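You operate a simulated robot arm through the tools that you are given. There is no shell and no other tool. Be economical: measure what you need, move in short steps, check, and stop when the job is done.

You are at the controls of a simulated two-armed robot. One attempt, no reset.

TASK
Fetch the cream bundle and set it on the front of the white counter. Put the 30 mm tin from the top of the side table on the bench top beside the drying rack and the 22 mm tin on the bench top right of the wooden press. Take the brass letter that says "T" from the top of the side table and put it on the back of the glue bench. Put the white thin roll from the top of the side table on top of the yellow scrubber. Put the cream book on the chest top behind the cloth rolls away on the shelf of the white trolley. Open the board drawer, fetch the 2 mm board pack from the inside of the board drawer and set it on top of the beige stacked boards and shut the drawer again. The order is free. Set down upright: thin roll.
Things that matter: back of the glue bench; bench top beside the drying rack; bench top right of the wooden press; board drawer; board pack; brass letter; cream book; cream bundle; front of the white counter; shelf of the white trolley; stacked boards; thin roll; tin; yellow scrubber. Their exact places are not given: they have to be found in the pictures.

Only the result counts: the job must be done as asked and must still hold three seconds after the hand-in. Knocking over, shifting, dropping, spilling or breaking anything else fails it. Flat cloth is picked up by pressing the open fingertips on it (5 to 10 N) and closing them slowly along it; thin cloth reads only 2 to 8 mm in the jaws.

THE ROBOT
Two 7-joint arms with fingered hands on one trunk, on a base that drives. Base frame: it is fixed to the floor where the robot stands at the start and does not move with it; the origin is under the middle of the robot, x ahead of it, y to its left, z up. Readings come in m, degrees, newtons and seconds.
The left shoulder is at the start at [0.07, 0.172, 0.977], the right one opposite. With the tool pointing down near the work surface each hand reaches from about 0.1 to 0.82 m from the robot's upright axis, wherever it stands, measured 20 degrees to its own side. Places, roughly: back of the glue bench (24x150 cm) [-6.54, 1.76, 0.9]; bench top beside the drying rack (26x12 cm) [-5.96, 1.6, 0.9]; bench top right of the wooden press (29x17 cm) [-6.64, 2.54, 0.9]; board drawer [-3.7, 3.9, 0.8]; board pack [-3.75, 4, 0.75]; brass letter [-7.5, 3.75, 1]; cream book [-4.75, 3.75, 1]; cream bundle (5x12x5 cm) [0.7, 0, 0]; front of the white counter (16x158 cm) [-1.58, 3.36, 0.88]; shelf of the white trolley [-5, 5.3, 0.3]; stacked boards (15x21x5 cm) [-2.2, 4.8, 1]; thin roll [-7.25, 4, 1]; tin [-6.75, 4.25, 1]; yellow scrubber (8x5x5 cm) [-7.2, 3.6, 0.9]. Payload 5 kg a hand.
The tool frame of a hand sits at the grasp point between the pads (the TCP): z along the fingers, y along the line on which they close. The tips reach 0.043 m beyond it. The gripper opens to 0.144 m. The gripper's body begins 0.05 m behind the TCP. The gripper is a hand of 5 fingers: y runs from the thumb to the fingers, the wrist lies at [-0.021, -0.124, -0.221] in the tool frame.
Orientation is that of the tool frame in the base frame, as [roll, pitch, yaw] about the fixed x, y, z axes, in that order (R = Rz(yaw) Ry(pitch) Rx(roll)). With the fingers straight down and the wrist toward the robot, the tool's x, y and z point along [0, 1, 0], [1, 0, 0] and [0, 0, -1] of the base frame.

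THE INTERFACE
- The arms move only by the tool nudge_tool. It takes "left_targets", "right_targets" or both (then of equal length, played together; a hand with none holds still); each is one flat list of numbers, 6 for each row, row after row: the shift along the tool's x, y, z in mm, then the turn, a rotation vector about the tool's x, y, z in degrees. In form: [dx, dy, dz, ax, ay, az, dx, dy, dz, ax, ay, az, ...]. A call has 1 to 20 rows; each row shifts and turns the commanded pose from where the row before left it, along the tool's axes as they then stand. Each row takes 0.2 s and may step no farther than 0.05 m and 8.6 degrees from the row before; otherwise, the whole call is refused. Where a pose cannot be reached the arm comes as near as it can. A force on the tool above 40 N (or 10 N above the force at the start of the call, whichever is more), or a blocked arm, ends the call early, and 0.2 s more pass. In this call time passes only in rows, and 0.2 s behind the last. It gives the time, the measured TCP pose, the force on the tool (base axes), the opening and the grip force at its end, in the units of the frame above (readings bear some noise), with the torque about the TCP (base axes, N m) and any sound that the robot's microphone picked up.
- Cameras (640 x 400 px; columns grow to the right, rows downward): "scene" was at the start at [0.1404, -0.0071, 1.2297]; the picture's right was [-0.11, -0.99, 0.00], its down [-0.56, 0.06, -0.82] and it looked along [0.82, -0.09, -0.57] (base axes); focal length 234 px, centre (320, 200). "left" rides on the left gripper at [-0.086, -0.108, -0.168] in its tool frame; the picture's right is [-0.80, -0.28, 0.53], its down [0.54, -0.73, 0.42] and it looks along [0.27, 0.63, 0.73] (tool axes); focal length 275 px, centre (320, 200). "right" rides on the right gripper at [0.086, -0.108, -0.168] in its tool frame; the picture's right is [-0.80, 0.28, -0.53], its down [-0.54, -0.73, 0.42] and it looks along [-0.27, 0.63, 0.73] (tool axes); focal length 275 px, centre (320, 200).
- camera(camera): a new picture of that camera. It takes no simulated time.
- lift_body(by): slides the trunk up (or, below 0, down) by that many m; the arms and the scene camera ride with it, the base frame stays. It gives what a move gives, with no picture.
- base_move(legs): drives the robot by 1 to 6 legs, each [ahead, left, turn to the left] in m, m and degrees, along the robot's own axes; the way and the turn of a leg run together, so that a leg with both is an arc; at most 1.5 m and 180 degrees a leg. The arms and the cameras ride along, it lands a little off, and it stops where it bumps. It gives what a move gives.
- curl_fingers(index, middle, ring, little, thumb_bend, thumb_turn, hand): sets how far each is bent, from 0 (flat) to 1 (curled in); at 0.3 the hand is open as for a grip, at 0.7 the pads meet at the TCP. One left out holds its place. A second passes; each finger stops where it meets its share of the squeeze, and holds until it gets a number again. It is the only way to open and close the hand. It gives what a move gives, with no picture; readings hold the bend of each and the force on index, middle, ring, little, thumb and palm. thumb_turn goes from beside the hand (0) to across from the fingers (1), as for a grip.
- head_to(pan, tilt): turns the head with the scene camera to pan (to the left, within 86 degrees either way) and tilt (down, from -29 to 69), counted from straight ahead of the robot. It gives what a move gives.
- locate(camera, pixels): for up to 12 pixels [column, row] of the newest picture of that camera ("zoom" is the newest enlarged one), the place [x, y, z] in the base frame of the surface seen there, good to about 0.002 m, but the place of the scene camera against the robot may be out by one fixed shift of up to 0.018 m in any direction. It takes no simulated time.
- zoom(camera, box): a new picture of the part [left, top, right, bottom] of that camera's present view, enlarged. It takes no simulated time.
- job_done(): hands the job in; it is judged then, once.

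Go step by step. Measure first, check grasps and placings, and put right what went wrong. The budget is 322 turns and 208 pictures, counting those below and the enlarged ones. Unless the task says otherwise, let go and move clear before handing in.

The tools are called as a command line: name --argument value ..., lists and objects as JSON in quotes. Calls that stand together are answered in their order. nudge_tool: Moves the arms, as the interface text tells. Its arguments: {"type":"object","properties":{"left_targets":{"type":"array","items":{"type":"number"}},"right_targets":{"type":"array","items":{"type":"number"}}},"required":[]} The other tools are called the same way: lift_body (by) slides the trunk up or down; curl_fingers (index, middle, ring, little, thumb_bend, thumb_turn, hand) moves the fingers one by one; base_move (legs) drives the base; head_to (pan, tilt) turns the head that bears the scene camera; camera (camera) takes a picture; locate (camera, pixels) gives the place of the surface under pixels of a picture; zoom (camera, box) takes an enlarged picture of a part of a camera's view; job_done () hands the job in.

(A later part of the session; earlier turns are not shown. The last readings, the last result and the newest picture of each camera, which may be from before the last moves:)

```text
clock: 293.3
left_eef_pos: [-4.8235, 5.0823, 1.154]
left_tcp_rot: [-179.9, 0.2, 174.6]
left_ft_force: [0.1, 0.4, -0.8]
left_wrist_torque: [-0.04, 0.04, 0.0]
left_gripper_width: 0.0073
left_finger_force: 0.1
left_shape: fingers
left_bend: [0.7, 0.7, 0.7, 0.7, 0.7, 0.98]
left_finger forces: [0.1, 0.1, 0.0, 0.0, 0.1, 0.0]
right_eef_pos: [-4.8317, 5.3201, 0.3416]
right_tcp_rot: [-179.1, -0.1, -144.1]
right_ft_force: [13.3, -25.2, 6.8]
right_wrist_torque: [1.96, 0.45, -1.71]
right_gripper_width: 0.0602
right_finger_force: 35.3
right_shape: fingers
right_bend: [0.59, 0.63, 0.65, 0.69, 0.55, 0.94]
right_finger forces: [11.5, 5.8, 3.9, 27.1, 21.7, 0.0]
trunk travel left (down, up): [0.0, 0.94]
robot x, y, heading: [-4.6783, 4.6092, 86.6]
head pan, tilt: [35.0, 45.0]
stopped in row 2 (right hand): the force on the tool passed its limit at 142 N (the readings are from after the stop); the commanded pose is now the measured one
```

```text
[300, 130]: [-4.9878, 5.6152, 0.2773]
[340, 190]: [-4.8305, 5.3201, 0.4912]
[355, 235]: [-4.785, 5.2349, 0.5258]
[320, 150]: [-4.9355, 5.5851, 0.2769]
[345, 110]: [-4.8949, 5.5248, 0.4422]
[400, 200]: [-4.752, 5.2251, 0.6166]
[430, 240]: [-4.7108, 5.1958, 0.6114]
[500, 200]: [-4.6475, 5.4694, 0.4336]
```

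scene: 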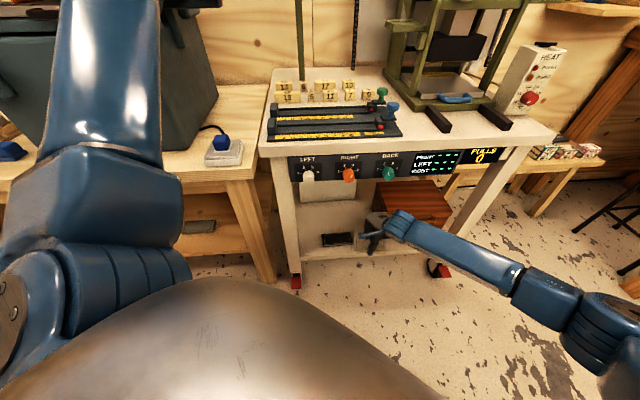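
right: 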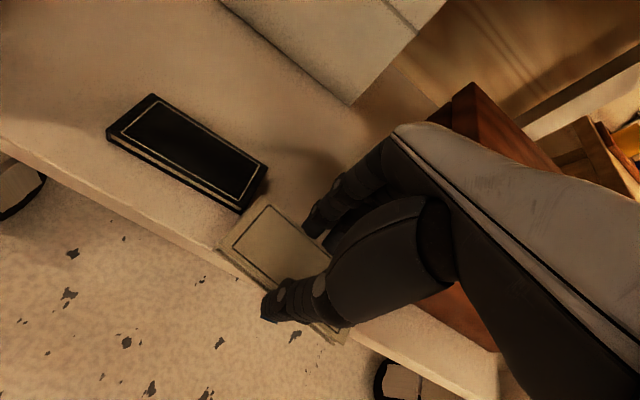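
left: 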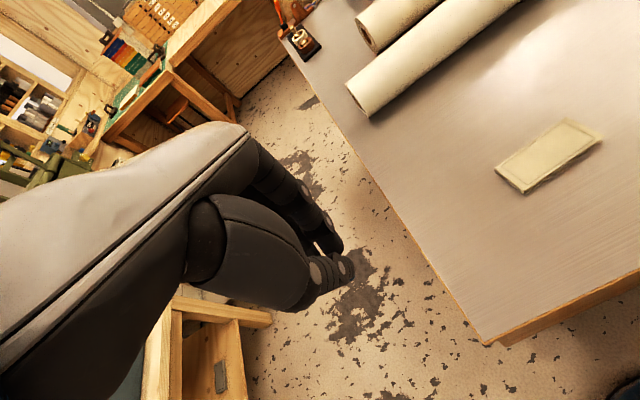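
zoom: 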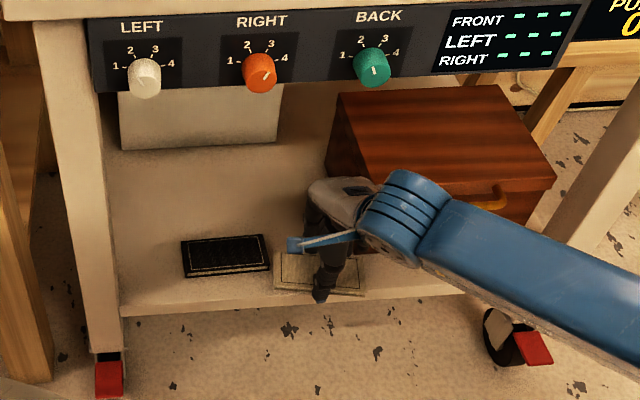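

The box looks unmoved (corner pixels match). Back off and shift left; also check where my left elbow is.

nudge_tool --right_targets '[0, -40, 0, 0, 0, 0, 0, -40, 0, 0, 0, 0, 20, -30, 0, 0, 0, 0, 20, 0, 0, 0, 0, 0]'

locate --camera "scene" --pixels '[[100, 170], [110, 100], [110, 40], [110, 5], [160, 5], [60, 30], [150, 150], [200, 30], [175, 60]]'

zoom --camera "scene" --box '[270, 150, 470, 290]'

locate --camera "zoom" --pixels '[[372, 190], [356, 250], [340, 95], [330, 160], [335, 180], [345, 230]]'

```text
clock: 294.3
left_eef_pos: [-4.8266, 5.0822, 1.1538]
left_tcp_rot: [-179.9, 0.4, 174.7]
left_ft_force: [0.4, 0.5, -0.5]
left_wrist_torque: [-0.02, -0.04, 0.04]
left_gripper_width: 0.0077
left_finger_force: 0.1
left_shape: fingers
left_bend: [0.7, 0.7, 0.7, 0.7, 0.7, 0.98]
left_finger forces: [0.1, 0.1, 0.1, 0.0, 0.1, 0.0]
right_eef_pos: [-4.8011, 5.2103, 0.3418]
right_tcp_rot: [-179.3, 0.0, -144.1]
right_ft_force: [0.6, 0.3, -0.2]
right_wrist_torque: [0.0, -0.04, 0.01]
right_gripper_width: 0.06
right_finger_force: 20.7
right_shape: fingers
right_bend: [0.59, 0.63, 0.65, 0.68, 0.55, 0.94]
right_finger forces: [11.5, 5.7, 3.9, 0.0, 21.6, 0.0]
trunk travel left (down, up): [0.0, 0.94]
robot x, y, heading: [-4.6753, 4.6092, 86.6]
head pan, tilt: [35.0, 45.0]
```

```text
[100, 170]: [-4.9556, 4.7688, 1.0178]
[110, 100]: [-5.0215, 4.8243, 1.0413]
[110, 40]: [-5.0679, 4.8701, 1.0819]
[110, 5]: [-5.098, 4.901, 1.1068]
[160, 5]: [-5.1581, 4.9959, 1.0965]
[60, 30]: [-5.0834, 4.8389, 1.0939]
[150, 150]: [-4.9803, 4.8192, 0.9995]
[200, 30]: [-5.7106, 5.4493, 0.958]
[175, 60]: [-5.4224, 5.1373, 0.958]
```

```text
2.86 times, centred on (370, 220) of scene
```

zoom: 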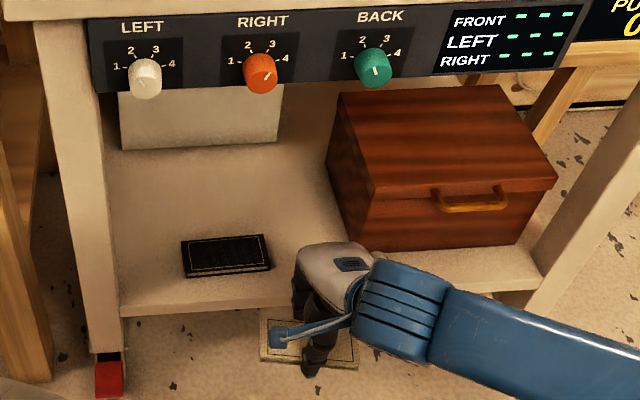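

```text
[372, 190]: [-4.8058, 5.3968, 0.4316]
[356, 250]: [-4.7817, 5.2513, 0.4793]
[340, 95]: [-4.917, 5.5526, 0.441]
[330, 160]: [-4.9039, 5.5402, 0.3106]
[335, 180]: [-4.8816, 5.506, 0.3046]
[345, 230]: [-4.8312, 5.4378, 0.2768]
```

Red box left side is at v≈0.714 (unmoved). Step 3.5 cm closer, then go in at v≈0.835, passing above the dark book.

base_move --legs '[[0.027, 0.022, 0]]'

nudge_tool --right_targets '[15, 20, 0, 0, 0, 0, 0, 40, 0, 0, 0, 0, 0, 40, 0, 0, 0, 0, 0, 35, 0, 0, 0, 0]'

camera --camera "right"

zoom --camera "scene" --box '[250, 130, 490, 290]'

```text
clock: 295.1
left_eef_pos: [-4.8485, 5.1132, 1.1511]
left_tcp_rot: [-179.7, 0.4, 174.7]
left_ft_force: [-0.4, 0.9, -0.1]
left_wrist_torque: [-0.08, -0.05, -0.02]
left_gripper_width: 0.0075
left_finger_force: 0.1
left_shape: fingers
left_bend: [0.7, 0.7, 0.7, 0.7, 0.7, 0.98]
left_finger forces: [0.0, 0.0, 0.1, 0.0, 0.0, 0.1]
right_eef_pos: [-4.8221, 5.2389, 0.3398]
right_tcp_rot: [-179.2, 0.1, -143.9]
right_ft_force: [0.8, 0.7, -1.5]
right_wrist_torque: [0.01, -0.02, 0.02]
right_gripper_width: 0.0599
right_finger_force: 21.5
right_shape: fingers
right_bend: [0.59, 0.63, 0.65, 0.68, 0.55, 0.94]
right_finger forces: [11.6, 5.7, 3.8, 0.0, 21.6, 0.1]
trunk travel left (down, up): [0.0, 0.94]
robot x, y, heading: [-4.7016, 4.6373, 86.5]
head pan, tilt: [35.0, 45.0]
```

```text
clock: 296.1
left_eef_pos: [-4.8466, 5.1113, 1.152]
left_tcp_rot: [-179.9, 0.2, 174.7]
left_ft_force: [0.0, 0.7, 0.4]
left_wrist_torque: [0.03, 0.01, -0.01]
left_gripper_width: 0.0076
left_finger_force: 0.1
left_shape: fingers
left_bend: [0.7, 0.7, 0.7, 0.7, 0.7, 0.98]
left_finger forces: [0.0, 0.0, 0.1, 0.0, 0.0, 0.0]
right_eef_pos: [-4.9137, 5.3382, 0.3397]
right_tcp_rot: [-179.1, 0.0, -144.0]
right_ft_force: [-0.4, -0.1, -1.6]
right_wrist_torque: [0.03, 0.02, 0.02]
right_gripper_width: 0.0598
right_finger_force: 21.3
right_shape: fingers
right_bend: [0.59, 0.63, 0.65, 0.68, 0.55, 0.94]
right_finger forces: [11.5, 5.8, 3.8, 0.0, 21.5, 0.0]
trunk travel left (down, up): [0.0, 0.94]
robot x, y, heading: [-4.7036, 4.6377, 86.7]
head pan, tilt: [35.0, 45.0]
```

```text
86 pictures are left
```

right: 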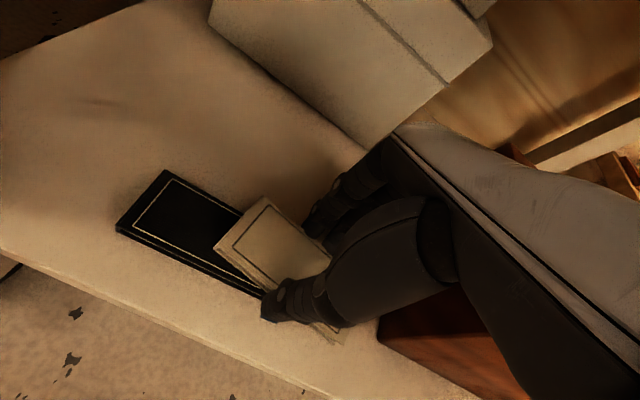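

```text
2.50 times, centred on (370, 210) of scene
```

zoom: 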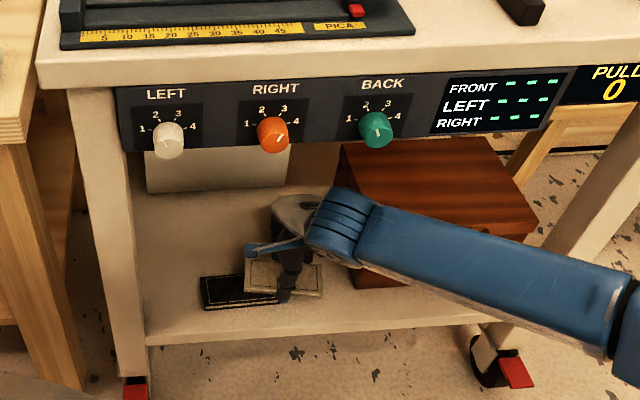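

Good clearances. Another 82 mm in.

nudge_tool --right_targets '[0, 30, 0, 0, 0, 0, 0, 30, 0, 0, 0, 0, 0, 22, 0, 0, 0, 0]'

camera --camera "right"

zoom --camera "scene" --box '[250, 130, 490, 290]'

```text
clock: 296.9
left_eef_pos: [-4.8459, 5.1118, 1.1519]
left_tcp_rot: [-179.8, 0.2, 174.6]
left_ft_force: [-0.4, -0.3, -0.6]
left_wrist_torque: [0.01, -0.06, 0.0]
left_gripper_width: 0.0075
left_finger_force: 0.2
left_shape: fingers
left_bend: [0.7, 0.7, 0.7, 0.7, 0.7, 0.98]
left_finger forces: [0.1, 0.1, 0.0, 0.0, 0.1, 0.1]
right_eef_pos: [-4.9616, 5.4044, 0.3382]
right_tcp_rot: [-179.2, 0.0, -144.0]
right_ft_force: [0.5, 0.7, -1.6]
right_wrist_torque: [0.01, 0.01, 0.01]
right_gripper_width: 0.0599
right_finger_force: 21.0
right_shape: fingers
right_bend: [0.59, 0.63, 0.65, 0.68, 0.55, 0.94]
right_finger forces: [11.5, 5.8, 3.6, 0.0, 21.5, 0.0]
trunk travel left (down, up): [0.0, 0.94]
robot x, y, heading: [-4.6964, 4.6409, 86.4]
head pan, tilt: [35.0, 45.0]
```

```text
84 pictures are left
```

right: 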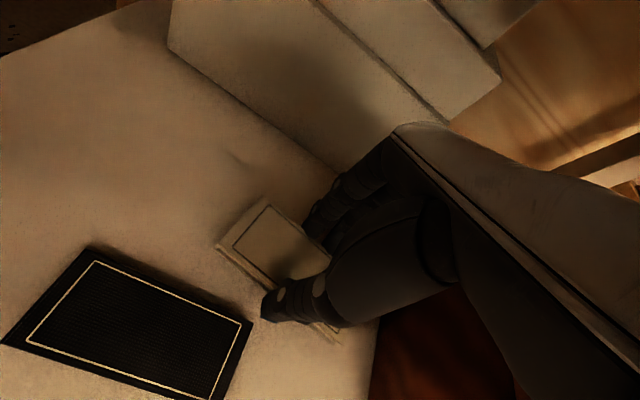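

```text
2.50 times, centred on (370, 210) of scene
```

zoom: 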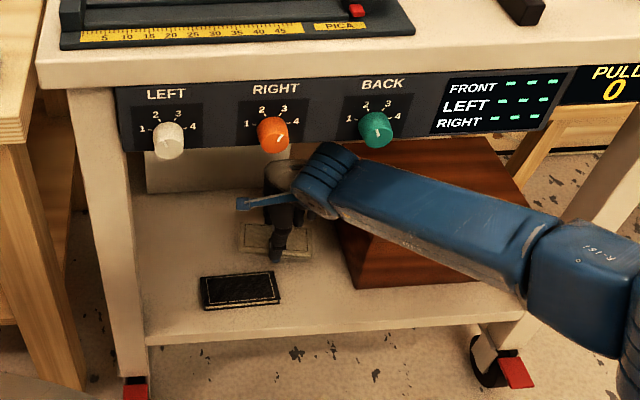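

The book is behind the dark one with room. Lower to contact.

nudge_tool --right_targets '[0, 0, 15, 0, 0, 0, 0, 0, 10, 0, 0, 0, 0, 0, 4, 0, 0, 0]'

nudge_tool --right_targets '[0, 0, 3, 0, 0, 0, 0, 0, 2, 0, 0, 0]'

```text
clock: 297.7
left_eef_pos: [-4.8459, 5.1122, 1.1519]
left_tcp_rot: [-179.9, 0.5, 174.6]
left_ft_force: [0.1, -0.4, 0.5]
left_wrist_torque: [-0.03, 0.01, -0.02]
left_gripper_width: 0.0075
left_finger_force: 0.1
left_shape: fingers
left_bend: [0.7, 0.7, 0.7, 0.7, 0.7, 0.98]
left_finger forces: [0.0, 0.1, 0.0, 0.1, 0.0, 0.1]
right_eef_pos: [-4.9612, 5.4054, 0.3101]
right_tcp_rot: [-179.4, 0.0, -144.0]
right_ft_force: [-0.7, -0.6, -0.6]
right_wrist_torque: [-0.01, 0.02, 0.01]
right_gripper_width: 0.06
right_finger_force: 21.5
right_shape: fingers
right_bend: [0.59, 0.63, 0.65, 0.68, 0.55, 0.94]
right_finger forces: [11.7, 5.8, 3.6, 0.0, 21.7, 0.0]
trunk travel left (down, up): [0.0, 0.94]
robot x, y, heading: [-4.6993, 4.6386, 86.5]
head pan, tilt: [35.0, 45.0]
```

```text
clock: 298.3
left_eef_pos: [-4.8444, 5.1111, 1.1539]
left_tcp_rot: [-179.9, 0.3, 174.7]
left_ft_force: [0.0, 0.0, 1.0]
left_wrist_torque: [0.02, 0.03, -0.02]
left_gripper_width: 0.0077
left_finger_force: 0.1
left_shape: fingers
left_bend: [0.7, 0.7, 0.7, 0.7, 0.7, 0.98]
left_finger forces: [0.1, 0.1, 0.0, 0.0, 0.0, 0.0]
right_eef_pos: [-4.9626, 5.4062, 0.3082]
right_tcp_rot: [-179.6, 0.0, -144.0]
right_ft_force: [1.1, 1.9, 19.6]
right_wrist_torque: [0.15, 0.03, 0.02]
right_gripper_width: 0.06
right_finger_force: 29.2
right_shape: fingers
right_bend: [0.59, 0.62, 0.65, 0.68, 0.55, 0.94]
right_finger forces: [14.0, 16.8, 4.5, 0.1, 23.3, 0.0]
trunk travel left (down, up): [0.0, 0.94]
robot x, y, heading: [-4.6991, 4.6397, 86.7]
head pan, tilt: [35.0, 45.0]
```

Contact. Ease up 2 mm, open, rise 35 mm and withdraw.

nudge_tool --right_targets '[0, 0, -2, 0, 0, 0]'

curl_fingers --hand "right" --index 0.5 --middle 0.5 --ring 0.5 --little 0.6 --thumb_bend 0.46

nudge_tool --right_targets '[0, 0, -20, 0, 0, 0, 0, 0, -20, 0, 0, 0, 0, -40, 0, 0, 0, 0, 0, -40, 0, 0, 0, 0, 0, -40, 0, 0, 0, 0, 0, -40, 0, 0, 0, 0, 0, -40, 0, 0, 0, 0, 0, -40, 0, 0, 0, 0, 0, -40, 0, 0, 0, 0]'

zoom --camera "scene" --box '[250, 130, 490, 290]'

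```text
clock: 298.7
left_eef_pos: [-4.8458, 5.1114, 1.1516]
left_tcp_rot: [-179.9, 0.3, 174.8]
left_ft_force: [-0.1, -0.7, -1.1]
left_wrist_torque: [0.02, -0.03, -0.03]
left_gripper_width: 0.0075
left_finger_force: 0.1
left_shape: fingers
left_bend: [0.7, 0.7, 0.7, 0.7, 0.7, 0.98]
left_finger forces: [0.0, 0.0, 0.0, 0.1, 0.0, 0.0]
right_eef_pos: [-4.9616, 5.4045, 0.3085]
right_tcp_rot: [-179.4, 0.0, -144.0]
right_ft_force: [-1.8, 5.6, 14.4]
right_wrist_torque: [0.45, 0.14, 0.01]
right_gripper_width: 0.0598
right_finger_force: 27.9
right_shape: fingers
right_bend: [0.59, 0.62, 0.65, 0.68, 0.55, 0.94]
right_finger forces: [13.4, 15.4, 5.5, 0.1, 21.5, 0.0]
trunk travel left (down, up): [0.0, 0.94]
robot x, y, heading: [-4.6958, 4.6357, 86.6]
head pan, tilt: [35.0, 45.0]
```

```text
clock: 299.7
left_eef_pos: [-4.846, 5.1107, 1.1528]
left_tcp_rot: [-180.0, 0.3, 174.6]
left_ft_force: [0.9, 0.3, 0.3]
left_wrist_torque: [0.02, 0.02, -0.02]
left_gripper_width: 0.0077
left_finger_force: 0.0
left_shape: fingers
left_bend: [0.7, 0.7, 0.7, 0.7, 0.7, 0.98]
left_finger forces: [0.1, 0.1, 0.0, 0.0, 0.0, 0.0]
right_eef_pos: [-4.9609, 5.4046, 0.3084]
right_tcp_rot: [-179.4, 0.1, -144.0]
right_ft_force: [4.2, -7.1, 19.4]
right_wrist_torque: [0.28, 0.45, 0.12]
right_gripper_width: 0.0782
right_finger_force: 9.9
right_shape: fingers
right_bend: [0.54, 0.52, 0.5, 0.6, 0.46, 0.97]
right_finger forces: [13.2, 6.8, 0.1, 0.0, 0.1, 0.1]
trunk travel left (down, up): [0.0, 0.94]
robot x, y, heading: [-4.6961, 4.641, 86.4]
head pan, tilt: [35.0, 45.0]
```

```text
clock: 301.7
left_eef_pos: [-4.8471, 5.1123, 1.1524]
left_tcp_rot: [-179.9, 0.2, 174.7]
left_ft_force: [-0.3, -0.4, -0.2]
left_wrist_torque: [0.02, 0.01, 0.03]
left_gripper_width: 0.0077
left_finger_force: 0.1
left_shape: fingers
left_bend: [0.7, 0.7, 0.7, 0.7, 0.7, 0.98]
left_finger forces: [0.1, 0.0, 0.1, 0.0, 0.0, 0.0]
right_eef_pos: [-4.7979, 5.1777, 0.3526]
right_tcp_rot: [-179.3, 0.0, -144.1]
right_ft_force: [-0.5, -0.8, 0.5]
right_wrist_torque: [-0.02, -0.01, -0.02]
right_gripper_width: 0.0856
right_finger_force: 0.1
right_shape: fingers
right_bend: [0.5, 0.5, 0.5, 0.6, 0.46, 0.97]
right_finger forces: [0.0, 0.0, 0.0, 0.1, 0.0, 0.0]
trunk travel left (down, up): [0.0, 0.94]
robot x, y, heading: [-4.7001, 4.6433, 86.7]
head pan, tilt: [35.0, 45.0]
```

```text
2.50 times, centred on (370, 210) of scene
```

zoom: 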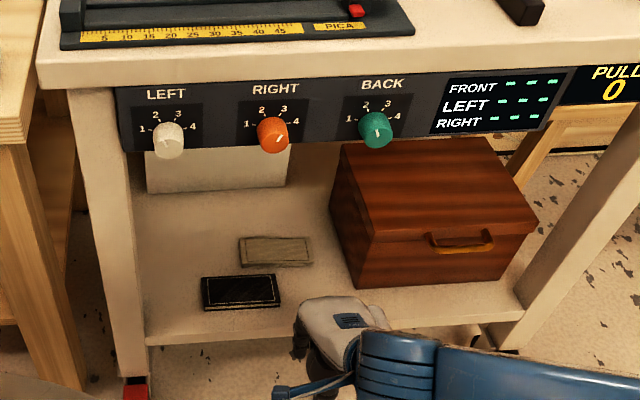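

The cream book lies flat on the trolley shelf. Back off, raise the trunk and right hand, then face the benches and go left to the side table.

base_move --legs '[[-0.06, -0.05, 0]]'

lift_body --by 0.4

nudge_tool --right_targets '[0, 0, -45, 0, 0, 0, 0, 0, -45, 0, 0, 0, 0, 0, -45, 0, 0, 0, 0, 0, -45, 0, 0, 0, 0, 0, -45, 0, 0, 0, 0, 0, -45, 0, 0, 0, 0, 0, -45, 0, 0, 0, 0, 0, -45, 0, 0, 0, 0, 0, -45, 0, 0, 0, 0, 0, -45, 0, 0, 0, 0, 0, 0, 0, 0, 8, 0, 0, 0, 0, 0, 8, 0, 0, 0, 0, 0, 8, 0, 0, 0, 0, 0, 8, 0, 0, 0, 0, 0, 8]'

base_move --legs '[[0, 0, 39.5], [0.02, 1.2, 0], [0, 0.9, 0]]'

head_to --pan 0 --tilt 40

camera --camera "scene"

```text
clock: 302.8
left_eef_pos: [-4.7999, 5.0478, 1.153]
left_tcp_rot: [-180.0, 0.3, 174.7]
left_ft_force: [-0.1, -0.8, 0.6]
left_wrist_torque: [0.05, 0.08, 0.03]
left_gripper_width: 0.008
left_finger_force: 0.1
left_shape: fingers
left_bend: [0.7, 0.7, 0.7, 0.7, 0.7, 0.98]
left_finger forces: [0.1, 0.0, 0.0, 0.0, 0.0, 0.0]
right_eef_pos: [-4.7512, 5.1157, 0.3517]
right_tcp_rot: [-179.3, -0.1, -144.0]
right_ft_force: [1.2, 0.2, -0.3]
right_wrist_torque: [0.08, 0.07, -0.03]
right_gripper_width: 0.0854
right_finger_force: 0.0
right_shape: fingers
right_bend: [0.5, 0.5, 0.5, 0.6, 0.46, 0.97]
right_finger forces: [0.0, 0.1, 0.0, 0.0, 0.0, 0.1]
trunk travel left (down, up): [0.0, 0.94]
robot x, y, heading: [-4.6517, 4.5763, 86.7]
head pan, tilt: [35.0, 45.0]
```

```text
clock: 306.6
left_eef_pos: [-4.8001, 5.0496, 1.5528]
left_tcp_rot: [-179.9, 0.3, 174.6]
left_ft_force: [-0.1, -1.6, 0.0]
left_wrist_torque: [-0.04, 0.01, 0.01]
left_gripper_width: 0.0076
left_finger_force: 0.0
left_shape: fingers
left_bend: [0.7, 0.7, 0.7, 0.7, 0.7, 0.98]
left_finger forces: [0.0, 0.0, 0.0, 0.1, 0.0, 0.0]
right_eef_pos: [-4.7503, 5.1154, 0.7522]
right_tcp_rot: [-179.2, 0.0, -144.0]
right_ft_force: [0.4, -0.2, -0.5]
right_wrist_torque: [0.03, 0.01, -0.03]
right_gripper_width: 0.0857
right_finger_force: 0.1
right_shape: fingers
right_bend: [0.5, 0.5, 0.5, 0.6, 0.46, 0.97]
right_finger forces: [0.1, 0.0, 0.0, 0.0, 0.0, 0.0]
trunk travel left (down, up): [-0.4, 0.54]
robot x, y, heading: [-4.6541, 4.5735, 86.5]
head pan, tilt: [35.0, 45.0]
```

```text
clock: 309.8
left_eef_pos: [-4.8008, 5.0484, 1.5526]
left_tcp_rot: [-179.8, 0.4, 174.7]
left_ft_force: [-0.7, 0.1, -0.4]
left_wrist_torque: [0.02, -0.02, 0.02]
left_gripper_width: 0.0077
left_finger_force: 0.1
left_shape: fingers
left_bend: [0.7, 0.7, 0.7, 0.7, 0.7, 0.98]
left_finger forces: [0.0, 0.0, 0.0, 0.0, 0.0, 0.0]
right_eef_pos: [-4.7568, 5.121, 1.2011]
right_tcp_rot: [-179.5, 0.5, 175.9]
right_ft_force: [-0.2, 0.0, -0.2]
right_wrist_torque: [0.01, 0.0, 0.01]
right_gripper_width: 0.0855
right_finger_force: 0.0
right_shape: fingers
right_bend: [0.5, 0.5, 0.5, 0.6, 0.46, 0.97]
right_finger forces: [0.0, 0.1, 0.0, 0.0, 0.0, 0.0]
trunk travel left (down, up): [-0.4, 0.54]
robot x, y, heading: [-4.6548, 4.5767, 86.7]
head pan, tilt: [35.0, 45.0]
```

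```text
clock: 314.9
left_eef_pos: [-5.5034, 4.5459, 1.5529]
left_tcp_rot: [-179.9, 0.3, -146.5]
left_ft_force: [-1.5, -0.8, -0.2]
left_wrist_torque: [0.12, -0.22, -0.04]
left_gripper_width: 0.0076
left_finger_force: 0.2
left_shape: fingers
left_bend: [0.7, 0.7, 0.7, 0.7, 0.7, 0.98]
left_finger forces: [0.0, 0.0, 0.1, 0.0, 0.0, 0.0]
right_eef_pos: [-5.5089, 4.6343, 1.2005]
right_tcp_rot: [-179.3, 1.4, -145.7]
right_ft_force: [33.4, 9.6, 7.9]
right_wrist_torque: [0.76, -1.07, -2.02]
right_gripper_width: 0.074
right_finger_force: 21.7
right_shape: fingers
right_bend: [0.56, 0.5, 0.5, 0.6, 0.46, 0.97]
right_finger forces: [6.2, 37.8, 0.0, 0.0, 0.0, 0.0]
trunk travel left (down, up): [-0.4, 0.54]
robot x, y, heading: [-5.0926, 4.2722, 125.4]
head pan, tilt: [35.0, 45.0]
stopped in leg 2: the force on the tool passed its limit at 58 N (the readings are from after the stop); the commanded pose is now the measured one
```

```text
clock: 315.9
left_eef_pos: [-5.4991, 4.5484, 1.5524]
left_tcp_rot: [180.0, 0.1, -146.6]
left_ft_force: [0.6, 0.5, -0.6]
left_wrist_torque: [0.0, -0.05, 0.0]
left_gripper_width: 0.0076
left_finger_force: 0.0
left_shape: fingers
left_bend: [0.7, 0.7, 0.7, 0.7, 0.7, 0.98]
left_finger forces: [0.1, 0.0, 0.1, 0.0, 0.0, 0.0]
right_eef_pos: [-5.5072, 4.6329, 1.2011]
right_tcp_rot: [-179.4, 0.8, -145.3]
right_ft_force: [29.7, 8.2, 2.4]
right_wrist_torque: [0.38, -0.91, -1.71]
right_gripper_width: 0.0764
right_finger_force: 20.0
right_shape: fingers
right_bend: [0.55, 0.5, 0.5, 0.6, 0.46, 0.97]
right_finger forces: [6.3, 33.2, 0.1, 0.0, 0.2, 0.0]
trunk travel left (down, up): [-0.4, 0.54]
robot x, y, heading: [-5.0972, 4.2718, 125.4]
head pan, tilt: [0.0, 40.0]
```

```text
81 pictures are left
```

scene: 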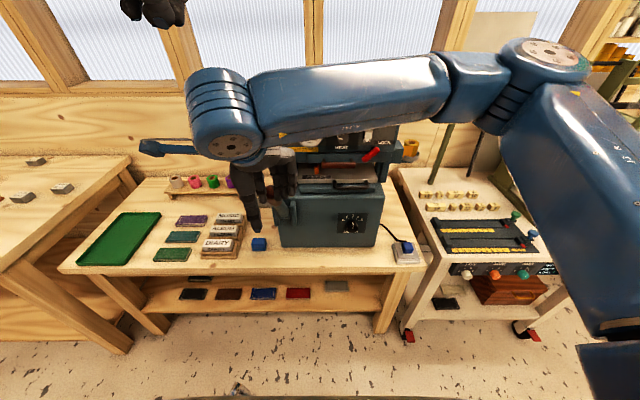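

The right fingers caught the machine's lever. Step back right 8 cm, then raise the right hand above it and look.

base_move --legs '[[0, -0.08, 0]]'

nudge_tool --right_targets '[0, 0, -45, 0, 0, 0, 0, 0, -45, 0, 0, 0, 0, 0, -45, 0, 0, 0, 0, 0, -45, 0, 0, 0, 0, 0, -45, 0, 0, 0, 0, 0, -45, 0, 0, 0]'

camera --camera "scene"

```text
clock: 316.9
left_eef_pos: [-5.4444, 4.5904, 1.5507]
left_tcp_rot: [-179.9, 0.5, -146.4]
left_ft_force: [-1.4, -0.2, 0.1]
left_wrist_torque: [0.07, -0.1, -0.02]
left_gripper_width: 0.0075
left_finger_force: 0.1
left_shape: fingers
left_bend: [0.7, 0.7, 0.7, 0.7, 0.7, 0.98]
left_finger forces: [0.1, 0.0, 0.0, 0.0, 0.1, 0.1]
right_eef_pos: [-5.4505, 4.6751, 1.1994]
right_tcp_rot: [-179.4, 1.1, -145.1]
right_ft_force: [-1.4, -0.9, 0.1]
right_wrist_torque: [0.06, -0.07, -0.02]
right_gripper_width: 0.0855
right_finger_force: 0.1
right_shape: fingers
right_bend: [0.5, 0.5, 0.5, 0.6, 0.46, 0.97]
right_finger forces: [0.0, 0.0, 0.1, 0.0, 0.0, 0.1]
trunk travel left (down, up): [-0.4, 0.54]
robot x, y, heading: [-5.0269, 4.3147, 125.8]
head pan, tilt: [0.0, 40.0]
```

```text
clock: 318.0
left_eef_pos: [-5.4432, 4.5925, 1.5565]
left_tcp_rot: [179.5, 0.8, -145.9]
left_ft_force: [-15.0, 6.8, 5.9]
left_wrist_torque: [0.18, -0.3, -0.2]
left_gripper_width: 0.0026
left_finger_force: 0.1
left_shape: fingers
left_bend: [0.67, 0.7, 0.7, 0.7, 0.73, 0.99]
left_finger forces: [0.0, 0.1, 0.0, 0.0, 0.1, 0.0]
right_eef_pos: [-5.4488, 4.6732, 1.3771]
right_tcp_rot: [-179.1, 1.6, -144.6]
right_ft_force: [10.4, -9.4, -7.0]
right_wrist_torque: [2.47, 1.9, 0.7]
right_gripper_width: 0.0857
right_finger_force: 0.1
right_shape: fingers
right_bend: [0.5, 0.5, 0.5, 0.6, 0.46, 0.97]
right_finger forces: [0.1, 0.1, 0.1, 0.0, 0.0, 0.0]
trunk travel left (down, up): [-0.4, 0.54]
robot x, y, heading: [-5.0283, 4.3195, 125.5]
head pan, tilt: [0.0, 40.0]
stopped in row 5 (left hand): the force on the tool passed its limit at 58 N (the readings are from after the stop); the commanded pose is now the measured one
```

```text
80 pictures are left
```

scene: 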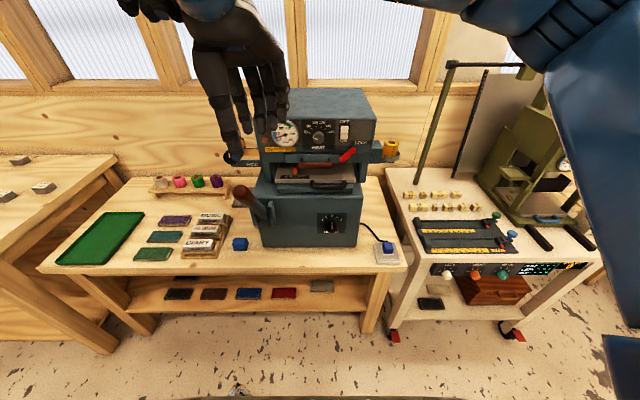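

The two hands met; move the left hand outward and check the lever tip height.

nudge_tool --left_targets '[40, 0, 0, 0, 0, 0, 40, 0, 0, 0, 0, 0, 40, 0, 0, 0, 0, 0, 40, 0, 0, 0, 0, 0, 40, 0, 0, 0, 0, 0]'

locate --camera "scene" --pixels '[[237, 190], [250, 200], [262, 215], [340, 95], [225, 158], [285, 135], [120, 195], [75, 190], [30, 255], [118, 158], [45, 185], [25, 160]]'

```text
clock: 319.2
left_eef_pos: [-5.6089, 4.4812, 1.5527]
left_tcp_rot: [179.6, 0.8, -146.0]
left_ft_force: [-0.3, -1.4, 0.0]
left_wrist_torque: [0.05, 0.0, -0.01]
left_gripper_width: 0.0074
left_finger_force: 0.0
left_shape: fingers
left_bend: [0.7, 0.7, 0.7, 0.7, 0.7, 0.98]
left_finger forces: [0.0, 0.0, 0.0, 0.0, 0.1, 0.0]
right_eef_pos: [-5.451, 4.674, 1.3753]
right_tcp_rot: [-179.2, 1.6, -144.9]
right_ft_force: [-1.0, 0.2, 0.0]
right_wrist_torque: [0.07, -0.02, 0.0]
right_gripper_width: 0.0856
right_finger_force: 0.1
right_shape: fingers
right_bend: [0.5, 0.5, 0.5, 0.6, 0.46, 0.97]
right_finger forces: [0.0, 0.0, 0.0, 0.0, 0.0, 0.1]
trunk travel left (down, up): [-0.4, 0.54]
robot x, y, heading: [-5.0285, 4.3188, 125.5]
head pan, tilt: [0.0, 40.0]
```

```text
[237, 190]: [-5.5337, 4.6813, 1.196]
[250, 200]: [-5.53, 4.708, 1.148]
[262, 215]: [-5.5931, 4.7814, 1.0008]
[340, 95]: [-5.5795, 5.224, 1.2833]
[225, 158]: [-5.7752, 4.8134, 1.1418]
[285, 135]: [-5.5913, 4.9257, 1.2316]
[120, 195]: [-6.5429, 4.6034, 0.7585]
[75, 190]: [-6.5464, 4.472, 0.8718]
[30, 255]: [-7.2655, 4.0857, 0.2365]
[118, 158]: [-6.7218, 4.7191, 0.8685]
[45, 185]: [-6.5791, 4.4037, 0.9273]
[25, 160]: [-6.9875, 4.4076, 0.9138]
```

The lever is where it was (its projection matches the earlier picture). Continue left to the side table.

base_move --legs '[[0, 0.85, 0.3], [0, 0.75, 0]]'

head_to --pan 0 --tilt 35

camera --camera "scene"

```text
clock: 327.4
left_eef_pos: [-6.9147, 3.5235, 1.5537]
left_tcp_rot: [179.7, 0.6, -145.3]
left_ft_force: [0.9, -0.2, -0.1]
left_wrist_torque: [-0.04, 0.0, -0.01]
left_gripper_width: 0.0075
left_finger_force: 0.1
left_shape: fingers
left_bend: [0.7, 0.7, 0.7, 0.7, 0.7, 0.98]
left_finger forces: [0.0, 0.0, 0.1, 0.1, 0.1, 0.1]
right_eef_pos: [-6.7594, 3.7197, 1.3783]
right_tcp_rot: [-179.1, 1.4, -144.0]
right_ft_force: [-0.2, -0.3, -0.2]
right_wrist_torque: [-0.02, 0.0, 0.0]
right_gripper_width: 0.0856
right_finger_force: 0.2
right_shape: fingers
right_bend: [0.5, 0.5, 0.5, 0.6, 0.46, 0.97]
right_finger forces: [0.1, 0.0, 0.0, 0.0, 0.0, 0.0]
trunk travel left (down, up): [-0.4, 0.54]
robot x, y, heading: [-6.3321, 3.3669, 126.4]
head pan, tilt: [0.0, 40.0]
```

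```text
clock: 328.1
left_eef_pos: [-6.915, 3.5242, 1.5527]
left_tcp_rot: [179.7, 0.8, -145.3]
left_ft_force: [0.9, 0.3, 0.3]
left_wrist_torque: [-0.03, 0.01, 0.02]
left_gripper_width: 0.0075
left_finger_force: 0.1
left_shape: fingers
left_bend: [0.7, 0.7, 0.7, 0.7, 0.7, 0.98]
left_finger forces: [0.1, 0.1, 0.1, 0.0, 0.1, 0.0]
right_eef_pos: [-6.7592, 3.7201, 1.3768]
right_tcp_rot: [-179.0, 1.6, -144.1]
right_ft_force: [-0.3, 0.9, 0.3]
right_wrist_torque: [0.02, 0.02, -0.02]
right_gripper_width: 0.0856
right_finger_force: 0.0
right_shape: fingers
right_bend: [0.5, 0.5, 0.5, 0.6, 0.46, 0.97]
right_finger forces: [0.0, 0.1, 0.0, 0.1, 0.0, 0.1]
trunk travel left (down, up): [-0.4, 0.54]
robot x, y, heading: [-6.3345, 3.3667, 126.0]
head pan, tilt: [0.0, 35.0]
```

```text
79 pictures are left
```

scene: 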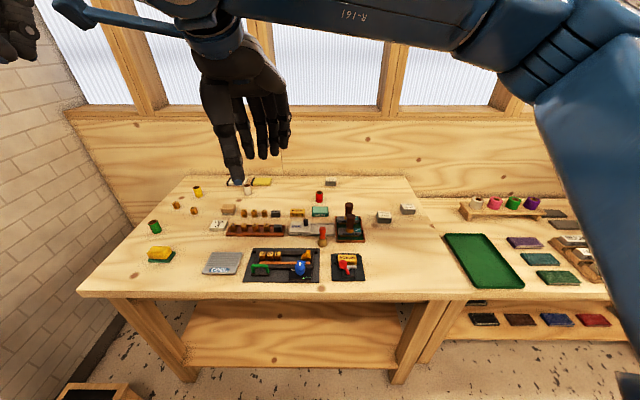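

Now the side table is in view. Zoom in to identify tins, letters, rolls and the scrubber.

zoom --camera "scene" --box '[130, 165, 290, 285]'

zoom --camera "scene" --box '[270, 165, 430, 285]'

```text
3.33 times, centred on (210, 225) of scene
```

zoom: 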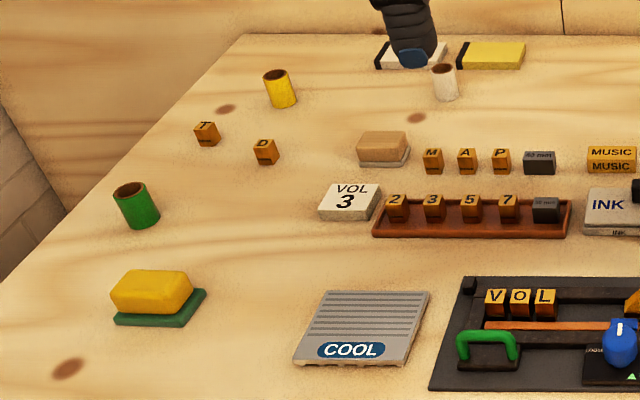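

```text
3.33 times, centred on (350, 225) of scene
```

zoom: 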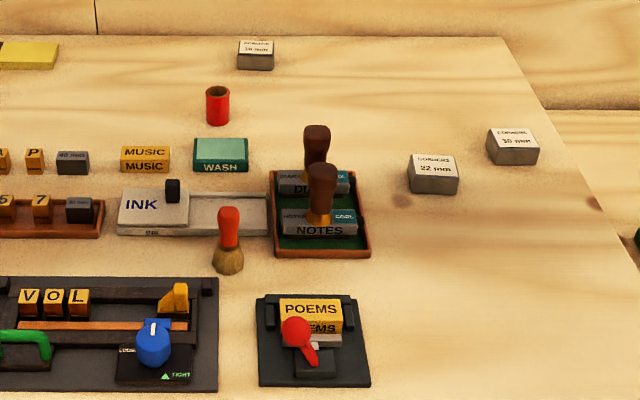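

locate --camera "zoom" --pixels '[[433, 163], [433, 188], [513, 135], [513, 155], [560, 300], [480, 300], [395, 235], [600, 250]]'

locate --camera "scene" --pixels '[[175, 203], [175, 206], [247, 189], [159, 252], [150, 252], [168, 250], [160, 263], [193, 211], [155, 228], [200, 240], [80, 292], [430, 299]]'

```text
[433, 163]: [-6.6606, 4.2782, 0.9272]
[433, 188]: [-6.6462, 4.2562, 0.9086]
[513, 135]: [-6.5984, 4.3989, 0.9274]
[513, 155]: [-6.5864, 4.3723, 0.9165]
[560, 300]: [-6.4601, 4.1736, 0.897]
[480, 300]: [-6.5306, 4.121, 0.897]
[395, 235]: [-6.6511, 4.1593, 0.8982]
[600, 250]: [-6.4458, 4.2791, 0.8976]
```

```text
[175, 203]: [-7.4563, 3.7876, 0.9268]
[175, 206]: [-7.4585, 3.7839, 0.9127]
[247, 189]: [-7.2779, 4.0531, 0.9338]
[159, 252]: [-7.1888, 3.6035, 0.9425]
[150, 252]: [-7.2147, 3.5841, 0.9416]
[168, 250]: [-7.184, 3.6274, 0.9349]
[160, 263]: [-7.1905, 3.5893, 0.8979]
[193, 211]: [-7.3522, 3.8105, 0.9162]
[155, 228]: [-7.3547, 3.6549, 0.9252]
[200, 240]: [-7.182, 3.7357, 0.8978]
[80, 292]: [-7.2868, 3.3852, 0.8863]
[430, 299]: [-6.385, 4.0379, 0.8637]
```

Found: tin 22 at [-6.655,4.27], tin 30 at [-6.595,4.39], T at [-7.457,3.785], white roll at [-7.278,4.053], scrubber at [-7.19,3.605]; table top ≈0.881. Move closer and bring the left hand over for a good look at the roll.

base_move --legs '[[0.2, 0.2, 0]]'

curl_fingers --hand "left" --index 0.54 --middle 0.54 --ring 0.54 --little 0.54 --thumb_bend 0.54

nudge_tool --left_targets '[20, 20, 40, 0, 0, 0, 20, 20, 40, 0, 0, 0, 20, 20, 40, 0, 0, 0, 20, 20, 40, 0, 0, 0, 0, 20, 40, 0, 0, 0, 0, 20, 40, 0, 0, 0, 0, 20, 40, 0, 0, 0]'

camera --camera "left"

```text
clock: 330.1
left_eef_pos: [-7.191, 3.5672, 1.5548]
left_tcp_rot: [179.6, 0.7, -145.4]
left_ft_force: [-0.9, 0.0, 0.4]
left_wrist_torque: [-0.01, 0.0, 0.03]
left_gripper_width: 0.0078
left_finger_force: 0.0
left_shape: fingers
left_bend: [0.7, 0.7, 0.7, 0.7, 0.7, 0.98]
left_finger forces: [0.0, 0.0, 0.0, 0.1, 0.0, 0.1]
right_eef_pos: [-7.0369, 3.763, 1.379]
right_tcp_rot: [-179.1, 1.4, -144.1]
right_ft_force: [1.1, 0.0, 0.3]
right_wrist_torque: [0.02, 0.03, 0.03]
right_gripper_width: 0.0859
right_finger_force: 0.0
right_shape: fingers
right_bend: [0.5, 0.5, 0.5, 0.6, 0.46, 0.97]
right_finger forces: [0.0, 0.0, 0.0, 0.1, 0.0, 0.0]
trunk travel left (down, up): [-0.4, 0.54]
robot x, y, heading: [-6.615, 3.4116, 126.3]
head pan, tilt: [0.0, 35.0]
```

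```text
clock: 331.1
left_eef_pos: [-7.1926, 3.5667, 1.5541]
left_tcp_rot: [179.6, 0.7, -145.3]
left_ft_force: [0.0, 0.0, 0.7]
left_wrist_torque: [-0.03, -0.02, 0.0]
left_gripper_width: 0.0636
left_finger_force: 0.0
left_shape: fingers
left_bend: [0.54, 0.54, 0.54, 0.54, 0.54, 0.98]
left_finger forces: [0.0, 0.0, 0.0, 0.0, 0.0, 0.1]
right_eef_pos: [-7.0379, 3.763, 1.3774]
right_tcp_rot: [-179.1, 1.4, -144.2]
right_ft_force: [0.2, 0.1, 1.2]
right_wrist_torque: [0.03, 0.01, -0.02]
right_gripper_width: 0.0858
right_finger_force: 0.1
right_shape: fingers
right_bend: [0.5, 0.5, 0.5, 0.6, 0.46, 0.97]
right_finger forces: [0.0, 0.1, 0.1, 0.0, 0.1, 0.1]
trunk travel left (down, up): [-0.4, 0.54]
robot x, y, heading: [-6.6126, 3.4112, 126.2]
head pan, tilt: [0.0, 35.0]
```

```text
clock: 332.7
left_eef_pos: [-7.3394, 3.6412, 1.2725]
left_tcp_rot: [179.7, 0.6, -145.3]
left_ft_force: [-0.6, -0.3, 0.1]
left_wrist_torque: [-0.02, -0.07, 0.03]
left_gripper_width: 0.0638
left_finger_force: 0.1
left_shape: fingers
left_bend: [0.54, 0.54, 0.54, 0.54, 0.54, 0.98]
left_finger forces: [0.1, 0.0, 0.1, 0.1, 0.0, 0.0]
right_eef_pos: [-7.0399, 3.7627, 1.3771]
right_tcp_rot: [-179.1, 1.4, -144.1]
right_ft_force: [-1.0, 0.1, 0.3]
right_wrist_torque: [0.04, -0.05, 0.0]
right_gripper_width: 0.0856
right_finger_force: 0.1
right_shape: fingers
right_bend: [0.5, 0.5, 0.5, 0.6, 0.46, 0.97]
right_finger forces: [0.0, 0.0, 0.0, 0.1, 0.0, 0.0]
trunk travel left (down, up): [-0.4, 0.54]
robot x, y, heading: [-6.6123, 3.4101, 126.3]
head pan, tilt: [0.0, 35.0]
```

```text
76 pictures are left
```

left: 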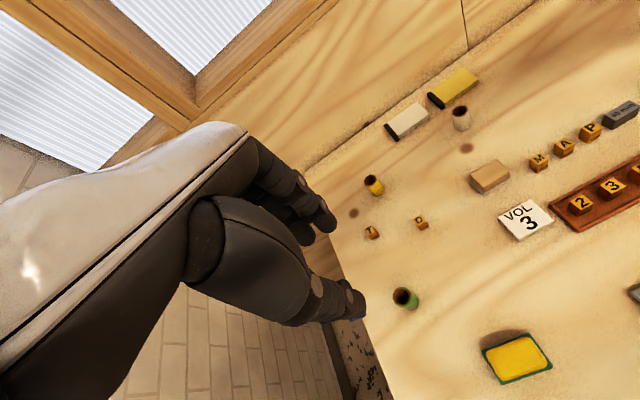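

locate --camera "left" --pixels '[[461, 112], [462, 126], [455, 110], [468, 112], [410, 115], [385, 125], [372, 232], [372, 228], [518, 358], [490, 352], [546, 366], [528, 340]]'

zoom --camera "left" --box '[350, 60, 510, 180]'

```text
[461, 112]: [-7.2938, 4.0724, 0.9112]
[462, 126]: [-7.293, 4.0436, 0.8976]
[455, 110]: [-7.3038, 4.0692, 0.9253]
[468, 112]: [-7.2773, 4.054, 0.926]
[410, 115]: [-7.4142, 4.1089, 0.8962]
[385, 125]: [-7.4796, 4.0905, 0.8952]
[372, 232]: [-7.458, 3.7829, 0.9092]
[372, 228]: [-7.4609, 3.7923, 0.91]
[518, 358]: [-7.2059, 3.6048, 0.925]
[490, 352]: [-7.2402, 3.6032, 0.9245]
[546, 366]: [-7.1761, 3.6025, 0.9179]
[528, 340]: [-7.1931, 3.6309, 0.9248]
```

```text
3.33 times, centred on (430, 120) of left
```

zoom: 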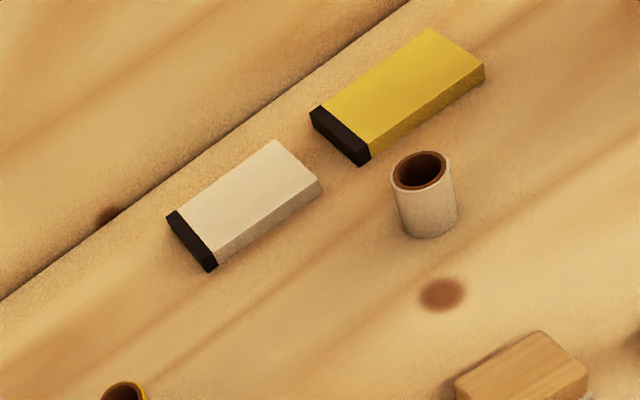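

Roll centre ≈[-7.2905,4.0615], top 0.925; the boxes behind it are only 15 mm tall (top 0.896), so fingertips at ≥0.90 clear them. Step 4 cm ahead, lower trunk 0.12 and position the left hand above the roll.

base_move --legs '[[0.04, 0, 0]]'

lift_body --by -0.12

locate --camera "zoom" --pixels '[[392, 172], [449, 166], [420, 189], [418, 153], [425, 235], [457, 220], [400, 225]]'

```text
clock: 333.6
left_eef_pos: [-7.3561, 3.6653, 1.2794]
left_tcp_rot: [179.1, 0.6, -145.2]
left_ft_force: [-0.3, -1.8, 0.5]
left_wrist_torque: [0.14, 0.12, 0.05]
left_gripper_width: 0.0638
left_finger_force: 0.1
left_shape: fingers
left_bend: [0.54, 0.54, 0.54, 0.54, 0.54, 0.98]
left_finger forces: [0.0, 0.0, 0.0, 0.0, 0.0, 0.0]
right_eef_pos: [-7.0572, 3.7878, 1.3811]
right_tcp_rot: [-179.5, 1.4, -144.0]
right_ft_force: [1.3, -1.5, 1.0]
right_wrist_torque: [0.15, 0.1, -0.04]
right_gripper_width: 0.0856
right_finger_force: 0.0
right_shape: fingers
right_bend: [0.5, 0.5, 0.5, 0.6, 0.46, 0.97]
right_finger forces: [0.0, 0.1, 0.0, 0.1, 0.0, 0.1]
trunk travel left (down, up): [-0.4, 0.54]
robot x, y, heading: [-6.6353, 3.4423, 126.4]
head pan, tilt: [0.0, 35.0]
```

```text
clock: 335.1
left_eef_pos: [-7.3607, 3.6705, 1.1543]
left_tcp_rot: [179.6, 0.7, -145.2]
left_ft_force: [0.4, 0.7, 0.2]
left_wrist_torque: [-0.03, 0.05, 0.0]
left_gripper_width: 0.0638
left_finger_force: 0.1
left_shape: fingers
left_bend: [0.54, 0.54, 0.54, 0.54, 0.54, 0.98]
left_finger forces: [0.0, 0.0, 0.0, 0.0, 0.0, 0.0]
right_eef_pos: [-7.062, 3.7936, 1.2583]
right_tcp_rot: [-179.2, 1.4, -144.0]
right_ft_force: [-0.1, -0.3, -0.3]
right_wrist_torque: [0.01, 0.04, 0.05]
right_gripper_width: 0.0856
right_finger_force: 0.1
right_shape: fingers
right_bend: [0.5, 0.5, 0.5, 0.6, 0.46, 0.97]
right_finger forces: [0.1, 0.0, 0.0, 0.1, 0.0, 0.1]
trunk travel left (down, up): [-0.28, 0.66]
robot x, y, heading: [-6.6393, 3.4394, 126.3]
head pan, tilt: [0.0, 35.0]
```

```text
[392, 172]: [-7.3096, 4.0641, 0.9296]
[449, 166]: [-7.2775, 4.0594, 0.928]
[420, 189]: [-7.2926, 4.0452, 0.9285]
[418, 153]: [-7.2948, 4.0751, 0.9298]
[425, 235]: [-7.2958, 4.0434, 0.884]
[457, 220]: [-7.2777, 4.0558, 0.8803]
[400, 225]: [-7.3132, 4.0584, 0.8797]
```

Roll centre [-7.2935,4.060], Ø32, top 0.929. The right hand is in the way, so move it aside to the right first, then bring the left over the roll.

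nudge_tool --right_targets '[-40, -10, 0, 0, 0, 0, -40, -10, 0, 0, 0, 0, -40, -10, 0, 0, 0, 0, -40, -10, 0, 0, 0, 0, -40, -10, 0, 0, 0, 0, -40, -10, 0, 0, 0, 0, -40, -10, 0, 0, 0, 0, -40, -10, 0, 0, 0, 0]'

nudge_tool --left_targets '[-34.7, 35.2, 0, 0, 0, 0, -34.7, 35.2, 0, 0, 0, 0, -34.7, 35.2, 0, 0, 0, 0, -34.7, 35.2, 0, 0, 0, 0, -34.7, 35.2, 0, 0, 0, 0, -34.7, 35.2, 0, 0, 0, 0, -34.7, 35.2, 0, 0, 0, 0, -34.7, 35.2, 0, 0, 0, 0, 0, 0, 40, 0, 0, 0, 0, 0, 40, 0, 0, 0, 0, 0, 30, 0, 0, 0]'

camera --camera "left"

```text
clock: 336.9
left_eef_pos: [-7.3588, 3.6717, 1.1569]
left_tcp_rot: [179.5, 0.5, -145.3]
left_ft_force: [1.4, -0.5, 0.4]
left_wrist_torque: [-0.01, 0.06, 0.0]
left_gripper_width: 0.0635
left_finger_force: 0.0
left_shape: fingers
left_bend: [0.54, 0.54, 0.54, 0.54, 0.54, 0.98]
left_finger forces: [0.1, 0.1, 0.1, 0.1, 0.0, 0.0]
right_eef_pos: [-6.7534, 3.9179, 1.2674]
right_tcp_rot: [-179.2, 1.3, -143.9]
right_ft_force: [0.6, 0.3, -0.4]
right_wrist_torque: [0.0, 0.06, 0.02]
right_gripper_width: 0.0855
right_finger_force: 0.1
right_shape: fingers
right_bend: [0.5, 0.5, 0.5, 0.6, 0.46, 0.98]
right_finger forces: [0.0, 0.0, 0.1, 0.1, 0.0, 0.0]
trunk travel left (down, up): [-0.28, 0.66]
robot x, y, heading: [-6.6343, 3.4427, 126.4]
head pan, tilt: [0.0, 35.0]
```

```text
clock: 339.3
left_eef_pos: [-7.2914, 4.062, 1.0494]
left_tcp_rot: [179.6, 0.7, -145.3]
left_ft_force: [-0.2, 0.1, 0.4]
left_wrist_torque: [-0.03, -0.03, 0.01]
left_gripper_width: 0.0639
left_finger_force: 0.1
left_shape: fingers
left_bend: [0.54, 0.54, 0.54, 0.54, 0.54, 0.98]
left_finger forces: [0.0, 0.0, 0.0, 0.0, 0.1, 0.0]
right_eef_pos: [-6.7548, 3.9187, 1.2675]
right_tcp_rot: [-179.3, 1.4, -144.2]
right_ft_force: [0.1, 0.6, -0.5]
right_wrist_torque: [-0.03, -0.01, 0.01]
right_gripper_width: 0.0852
right_finger_force: 0.1
right_shape: fingers
right_bend: [0.5, 0.5, 0.5, 0.6, 0.46, 0.98]
right_finger forces: [0.1, 0.0, 0.0, 0.1, 0.0, 0.0]
trunk travel left (down, up): [-0.28, 0.66]
robot x, y, heading: [-6.634, 3.4397, 126.5]
head pan, tilt: [0.0, 35.0]
```

```text
74 pictures are left
```

left: 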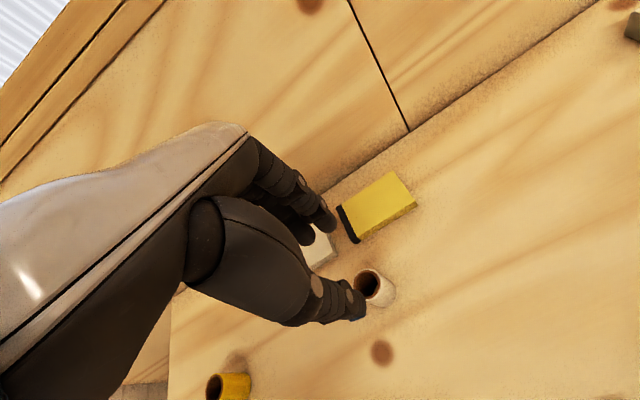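

The roll projects exactly under the TCP. Descend to 0.950 and close gently.

nudge_tool --left_targets '[0, 0, 35, 0, 0, 0, 0, 0, 35, 0, 0, 0, 0, 0, 20, 0, 0, 0, 0, 0, 10, 0, 0, 0]'

curl_fingers --hand "left" --index 0.67 --middle 0.67 --ring 0.62 --little 0.58 --thumb_bend 0.64

camera --camera "left"

```text
clock: 340.5
left_eef_pos: [-7.2879, 4.063, 1.0128]
left_tcp_rot: [175.6, -0.2, -144.9]
left_ft_force: [0.7, 0.8, -4.7]
left_wrist_torque: [-0.04, 0.03, 0.02]
left_gripper_width: 0.064
left_finger_force: 0.1
left_shape: fingers
left_bend: [0.54, 0.54, 0.54, 0.54, 0.54, 0.97]
left_finger forces: [0.1, 0.0, 0.1, 0.0, 0.0, 0.0]
right_eef_pos: [-6.7352, 3.9109, 1.2751]
right_tcp_rot: [179.8, 0.8, -144.1]
right_ft_force: [-0.4, -0.7, 0.3]
right_wrist_torque: [0.05, -0.03, 0.03]
right_gripper_width: 0.0854
right_finger_force: 0.1
right_shape: fingers
right_bend: [0.5, 0.5, 0.5, 0.6, 0.46, 0.98]
right_finger forces: [0.0, 0.0, 0.0, 0.1, 0.0, 0.0]
trunk travel left (down, up): [-0.28, 0.66]
robot x, y, heading: [-6.6347, 3.4376, 126.4]
head pan, tilt: [0.0, 35.0]
stopped in row 4 (left hand): the arm was blocked; the commanded pose is now the measured one
```

```text
clock: 341.7
left_eef_pos: [-7.2927, 4.0665, 1.0242]
left_tcp_rot: [174.7, -0.1, -145.0]
left_ft_force: [1.1, 0.4, -1.8]
left_wrist_torque: [0.04, 0.08, 0.0]
left_gripper_width: 0.0237
left_finger_force: 0.0
left_shape: fingers
left_bend: [0.67, 0.67, 0.62, 0.57, 0.64, 0.97]
left_finger forces: [0.1, 0.0, 0.1, 0.0, 0.0, 0.0]
right_eef_pos: [-6.7374, 3.9121, 1.2727]
right_tcp_rot: [179.9, 0.9, -144.0]
right_ft_force: [0.4, 0.3, 0.6]
right_wrist_torque: [0.05, 0.0, -0.03]
right_gripper_width: 0.0856
right_finger_force: 0.0
right_shape: fingers
right_bend: [0.5, 0.5, 0.5, 0.6, 0.46, 0.98]
right_finger forces: [0.0, 0.0, 0.0, 0.1, 0.0, 0.0]
trunk travel left (down, up): [-0.28, 0.66]
robot x, y, heading: [-6.6372, 3.4419, 126.4]
head pan, tilt: [0.0, 35.0]
stopped (left hand): the arm was blocked; the commanded pose is now the measured one
```

```text
73 pictures are left
```

left: 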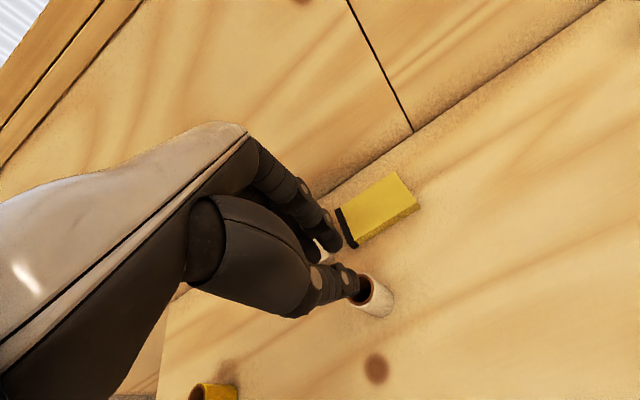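

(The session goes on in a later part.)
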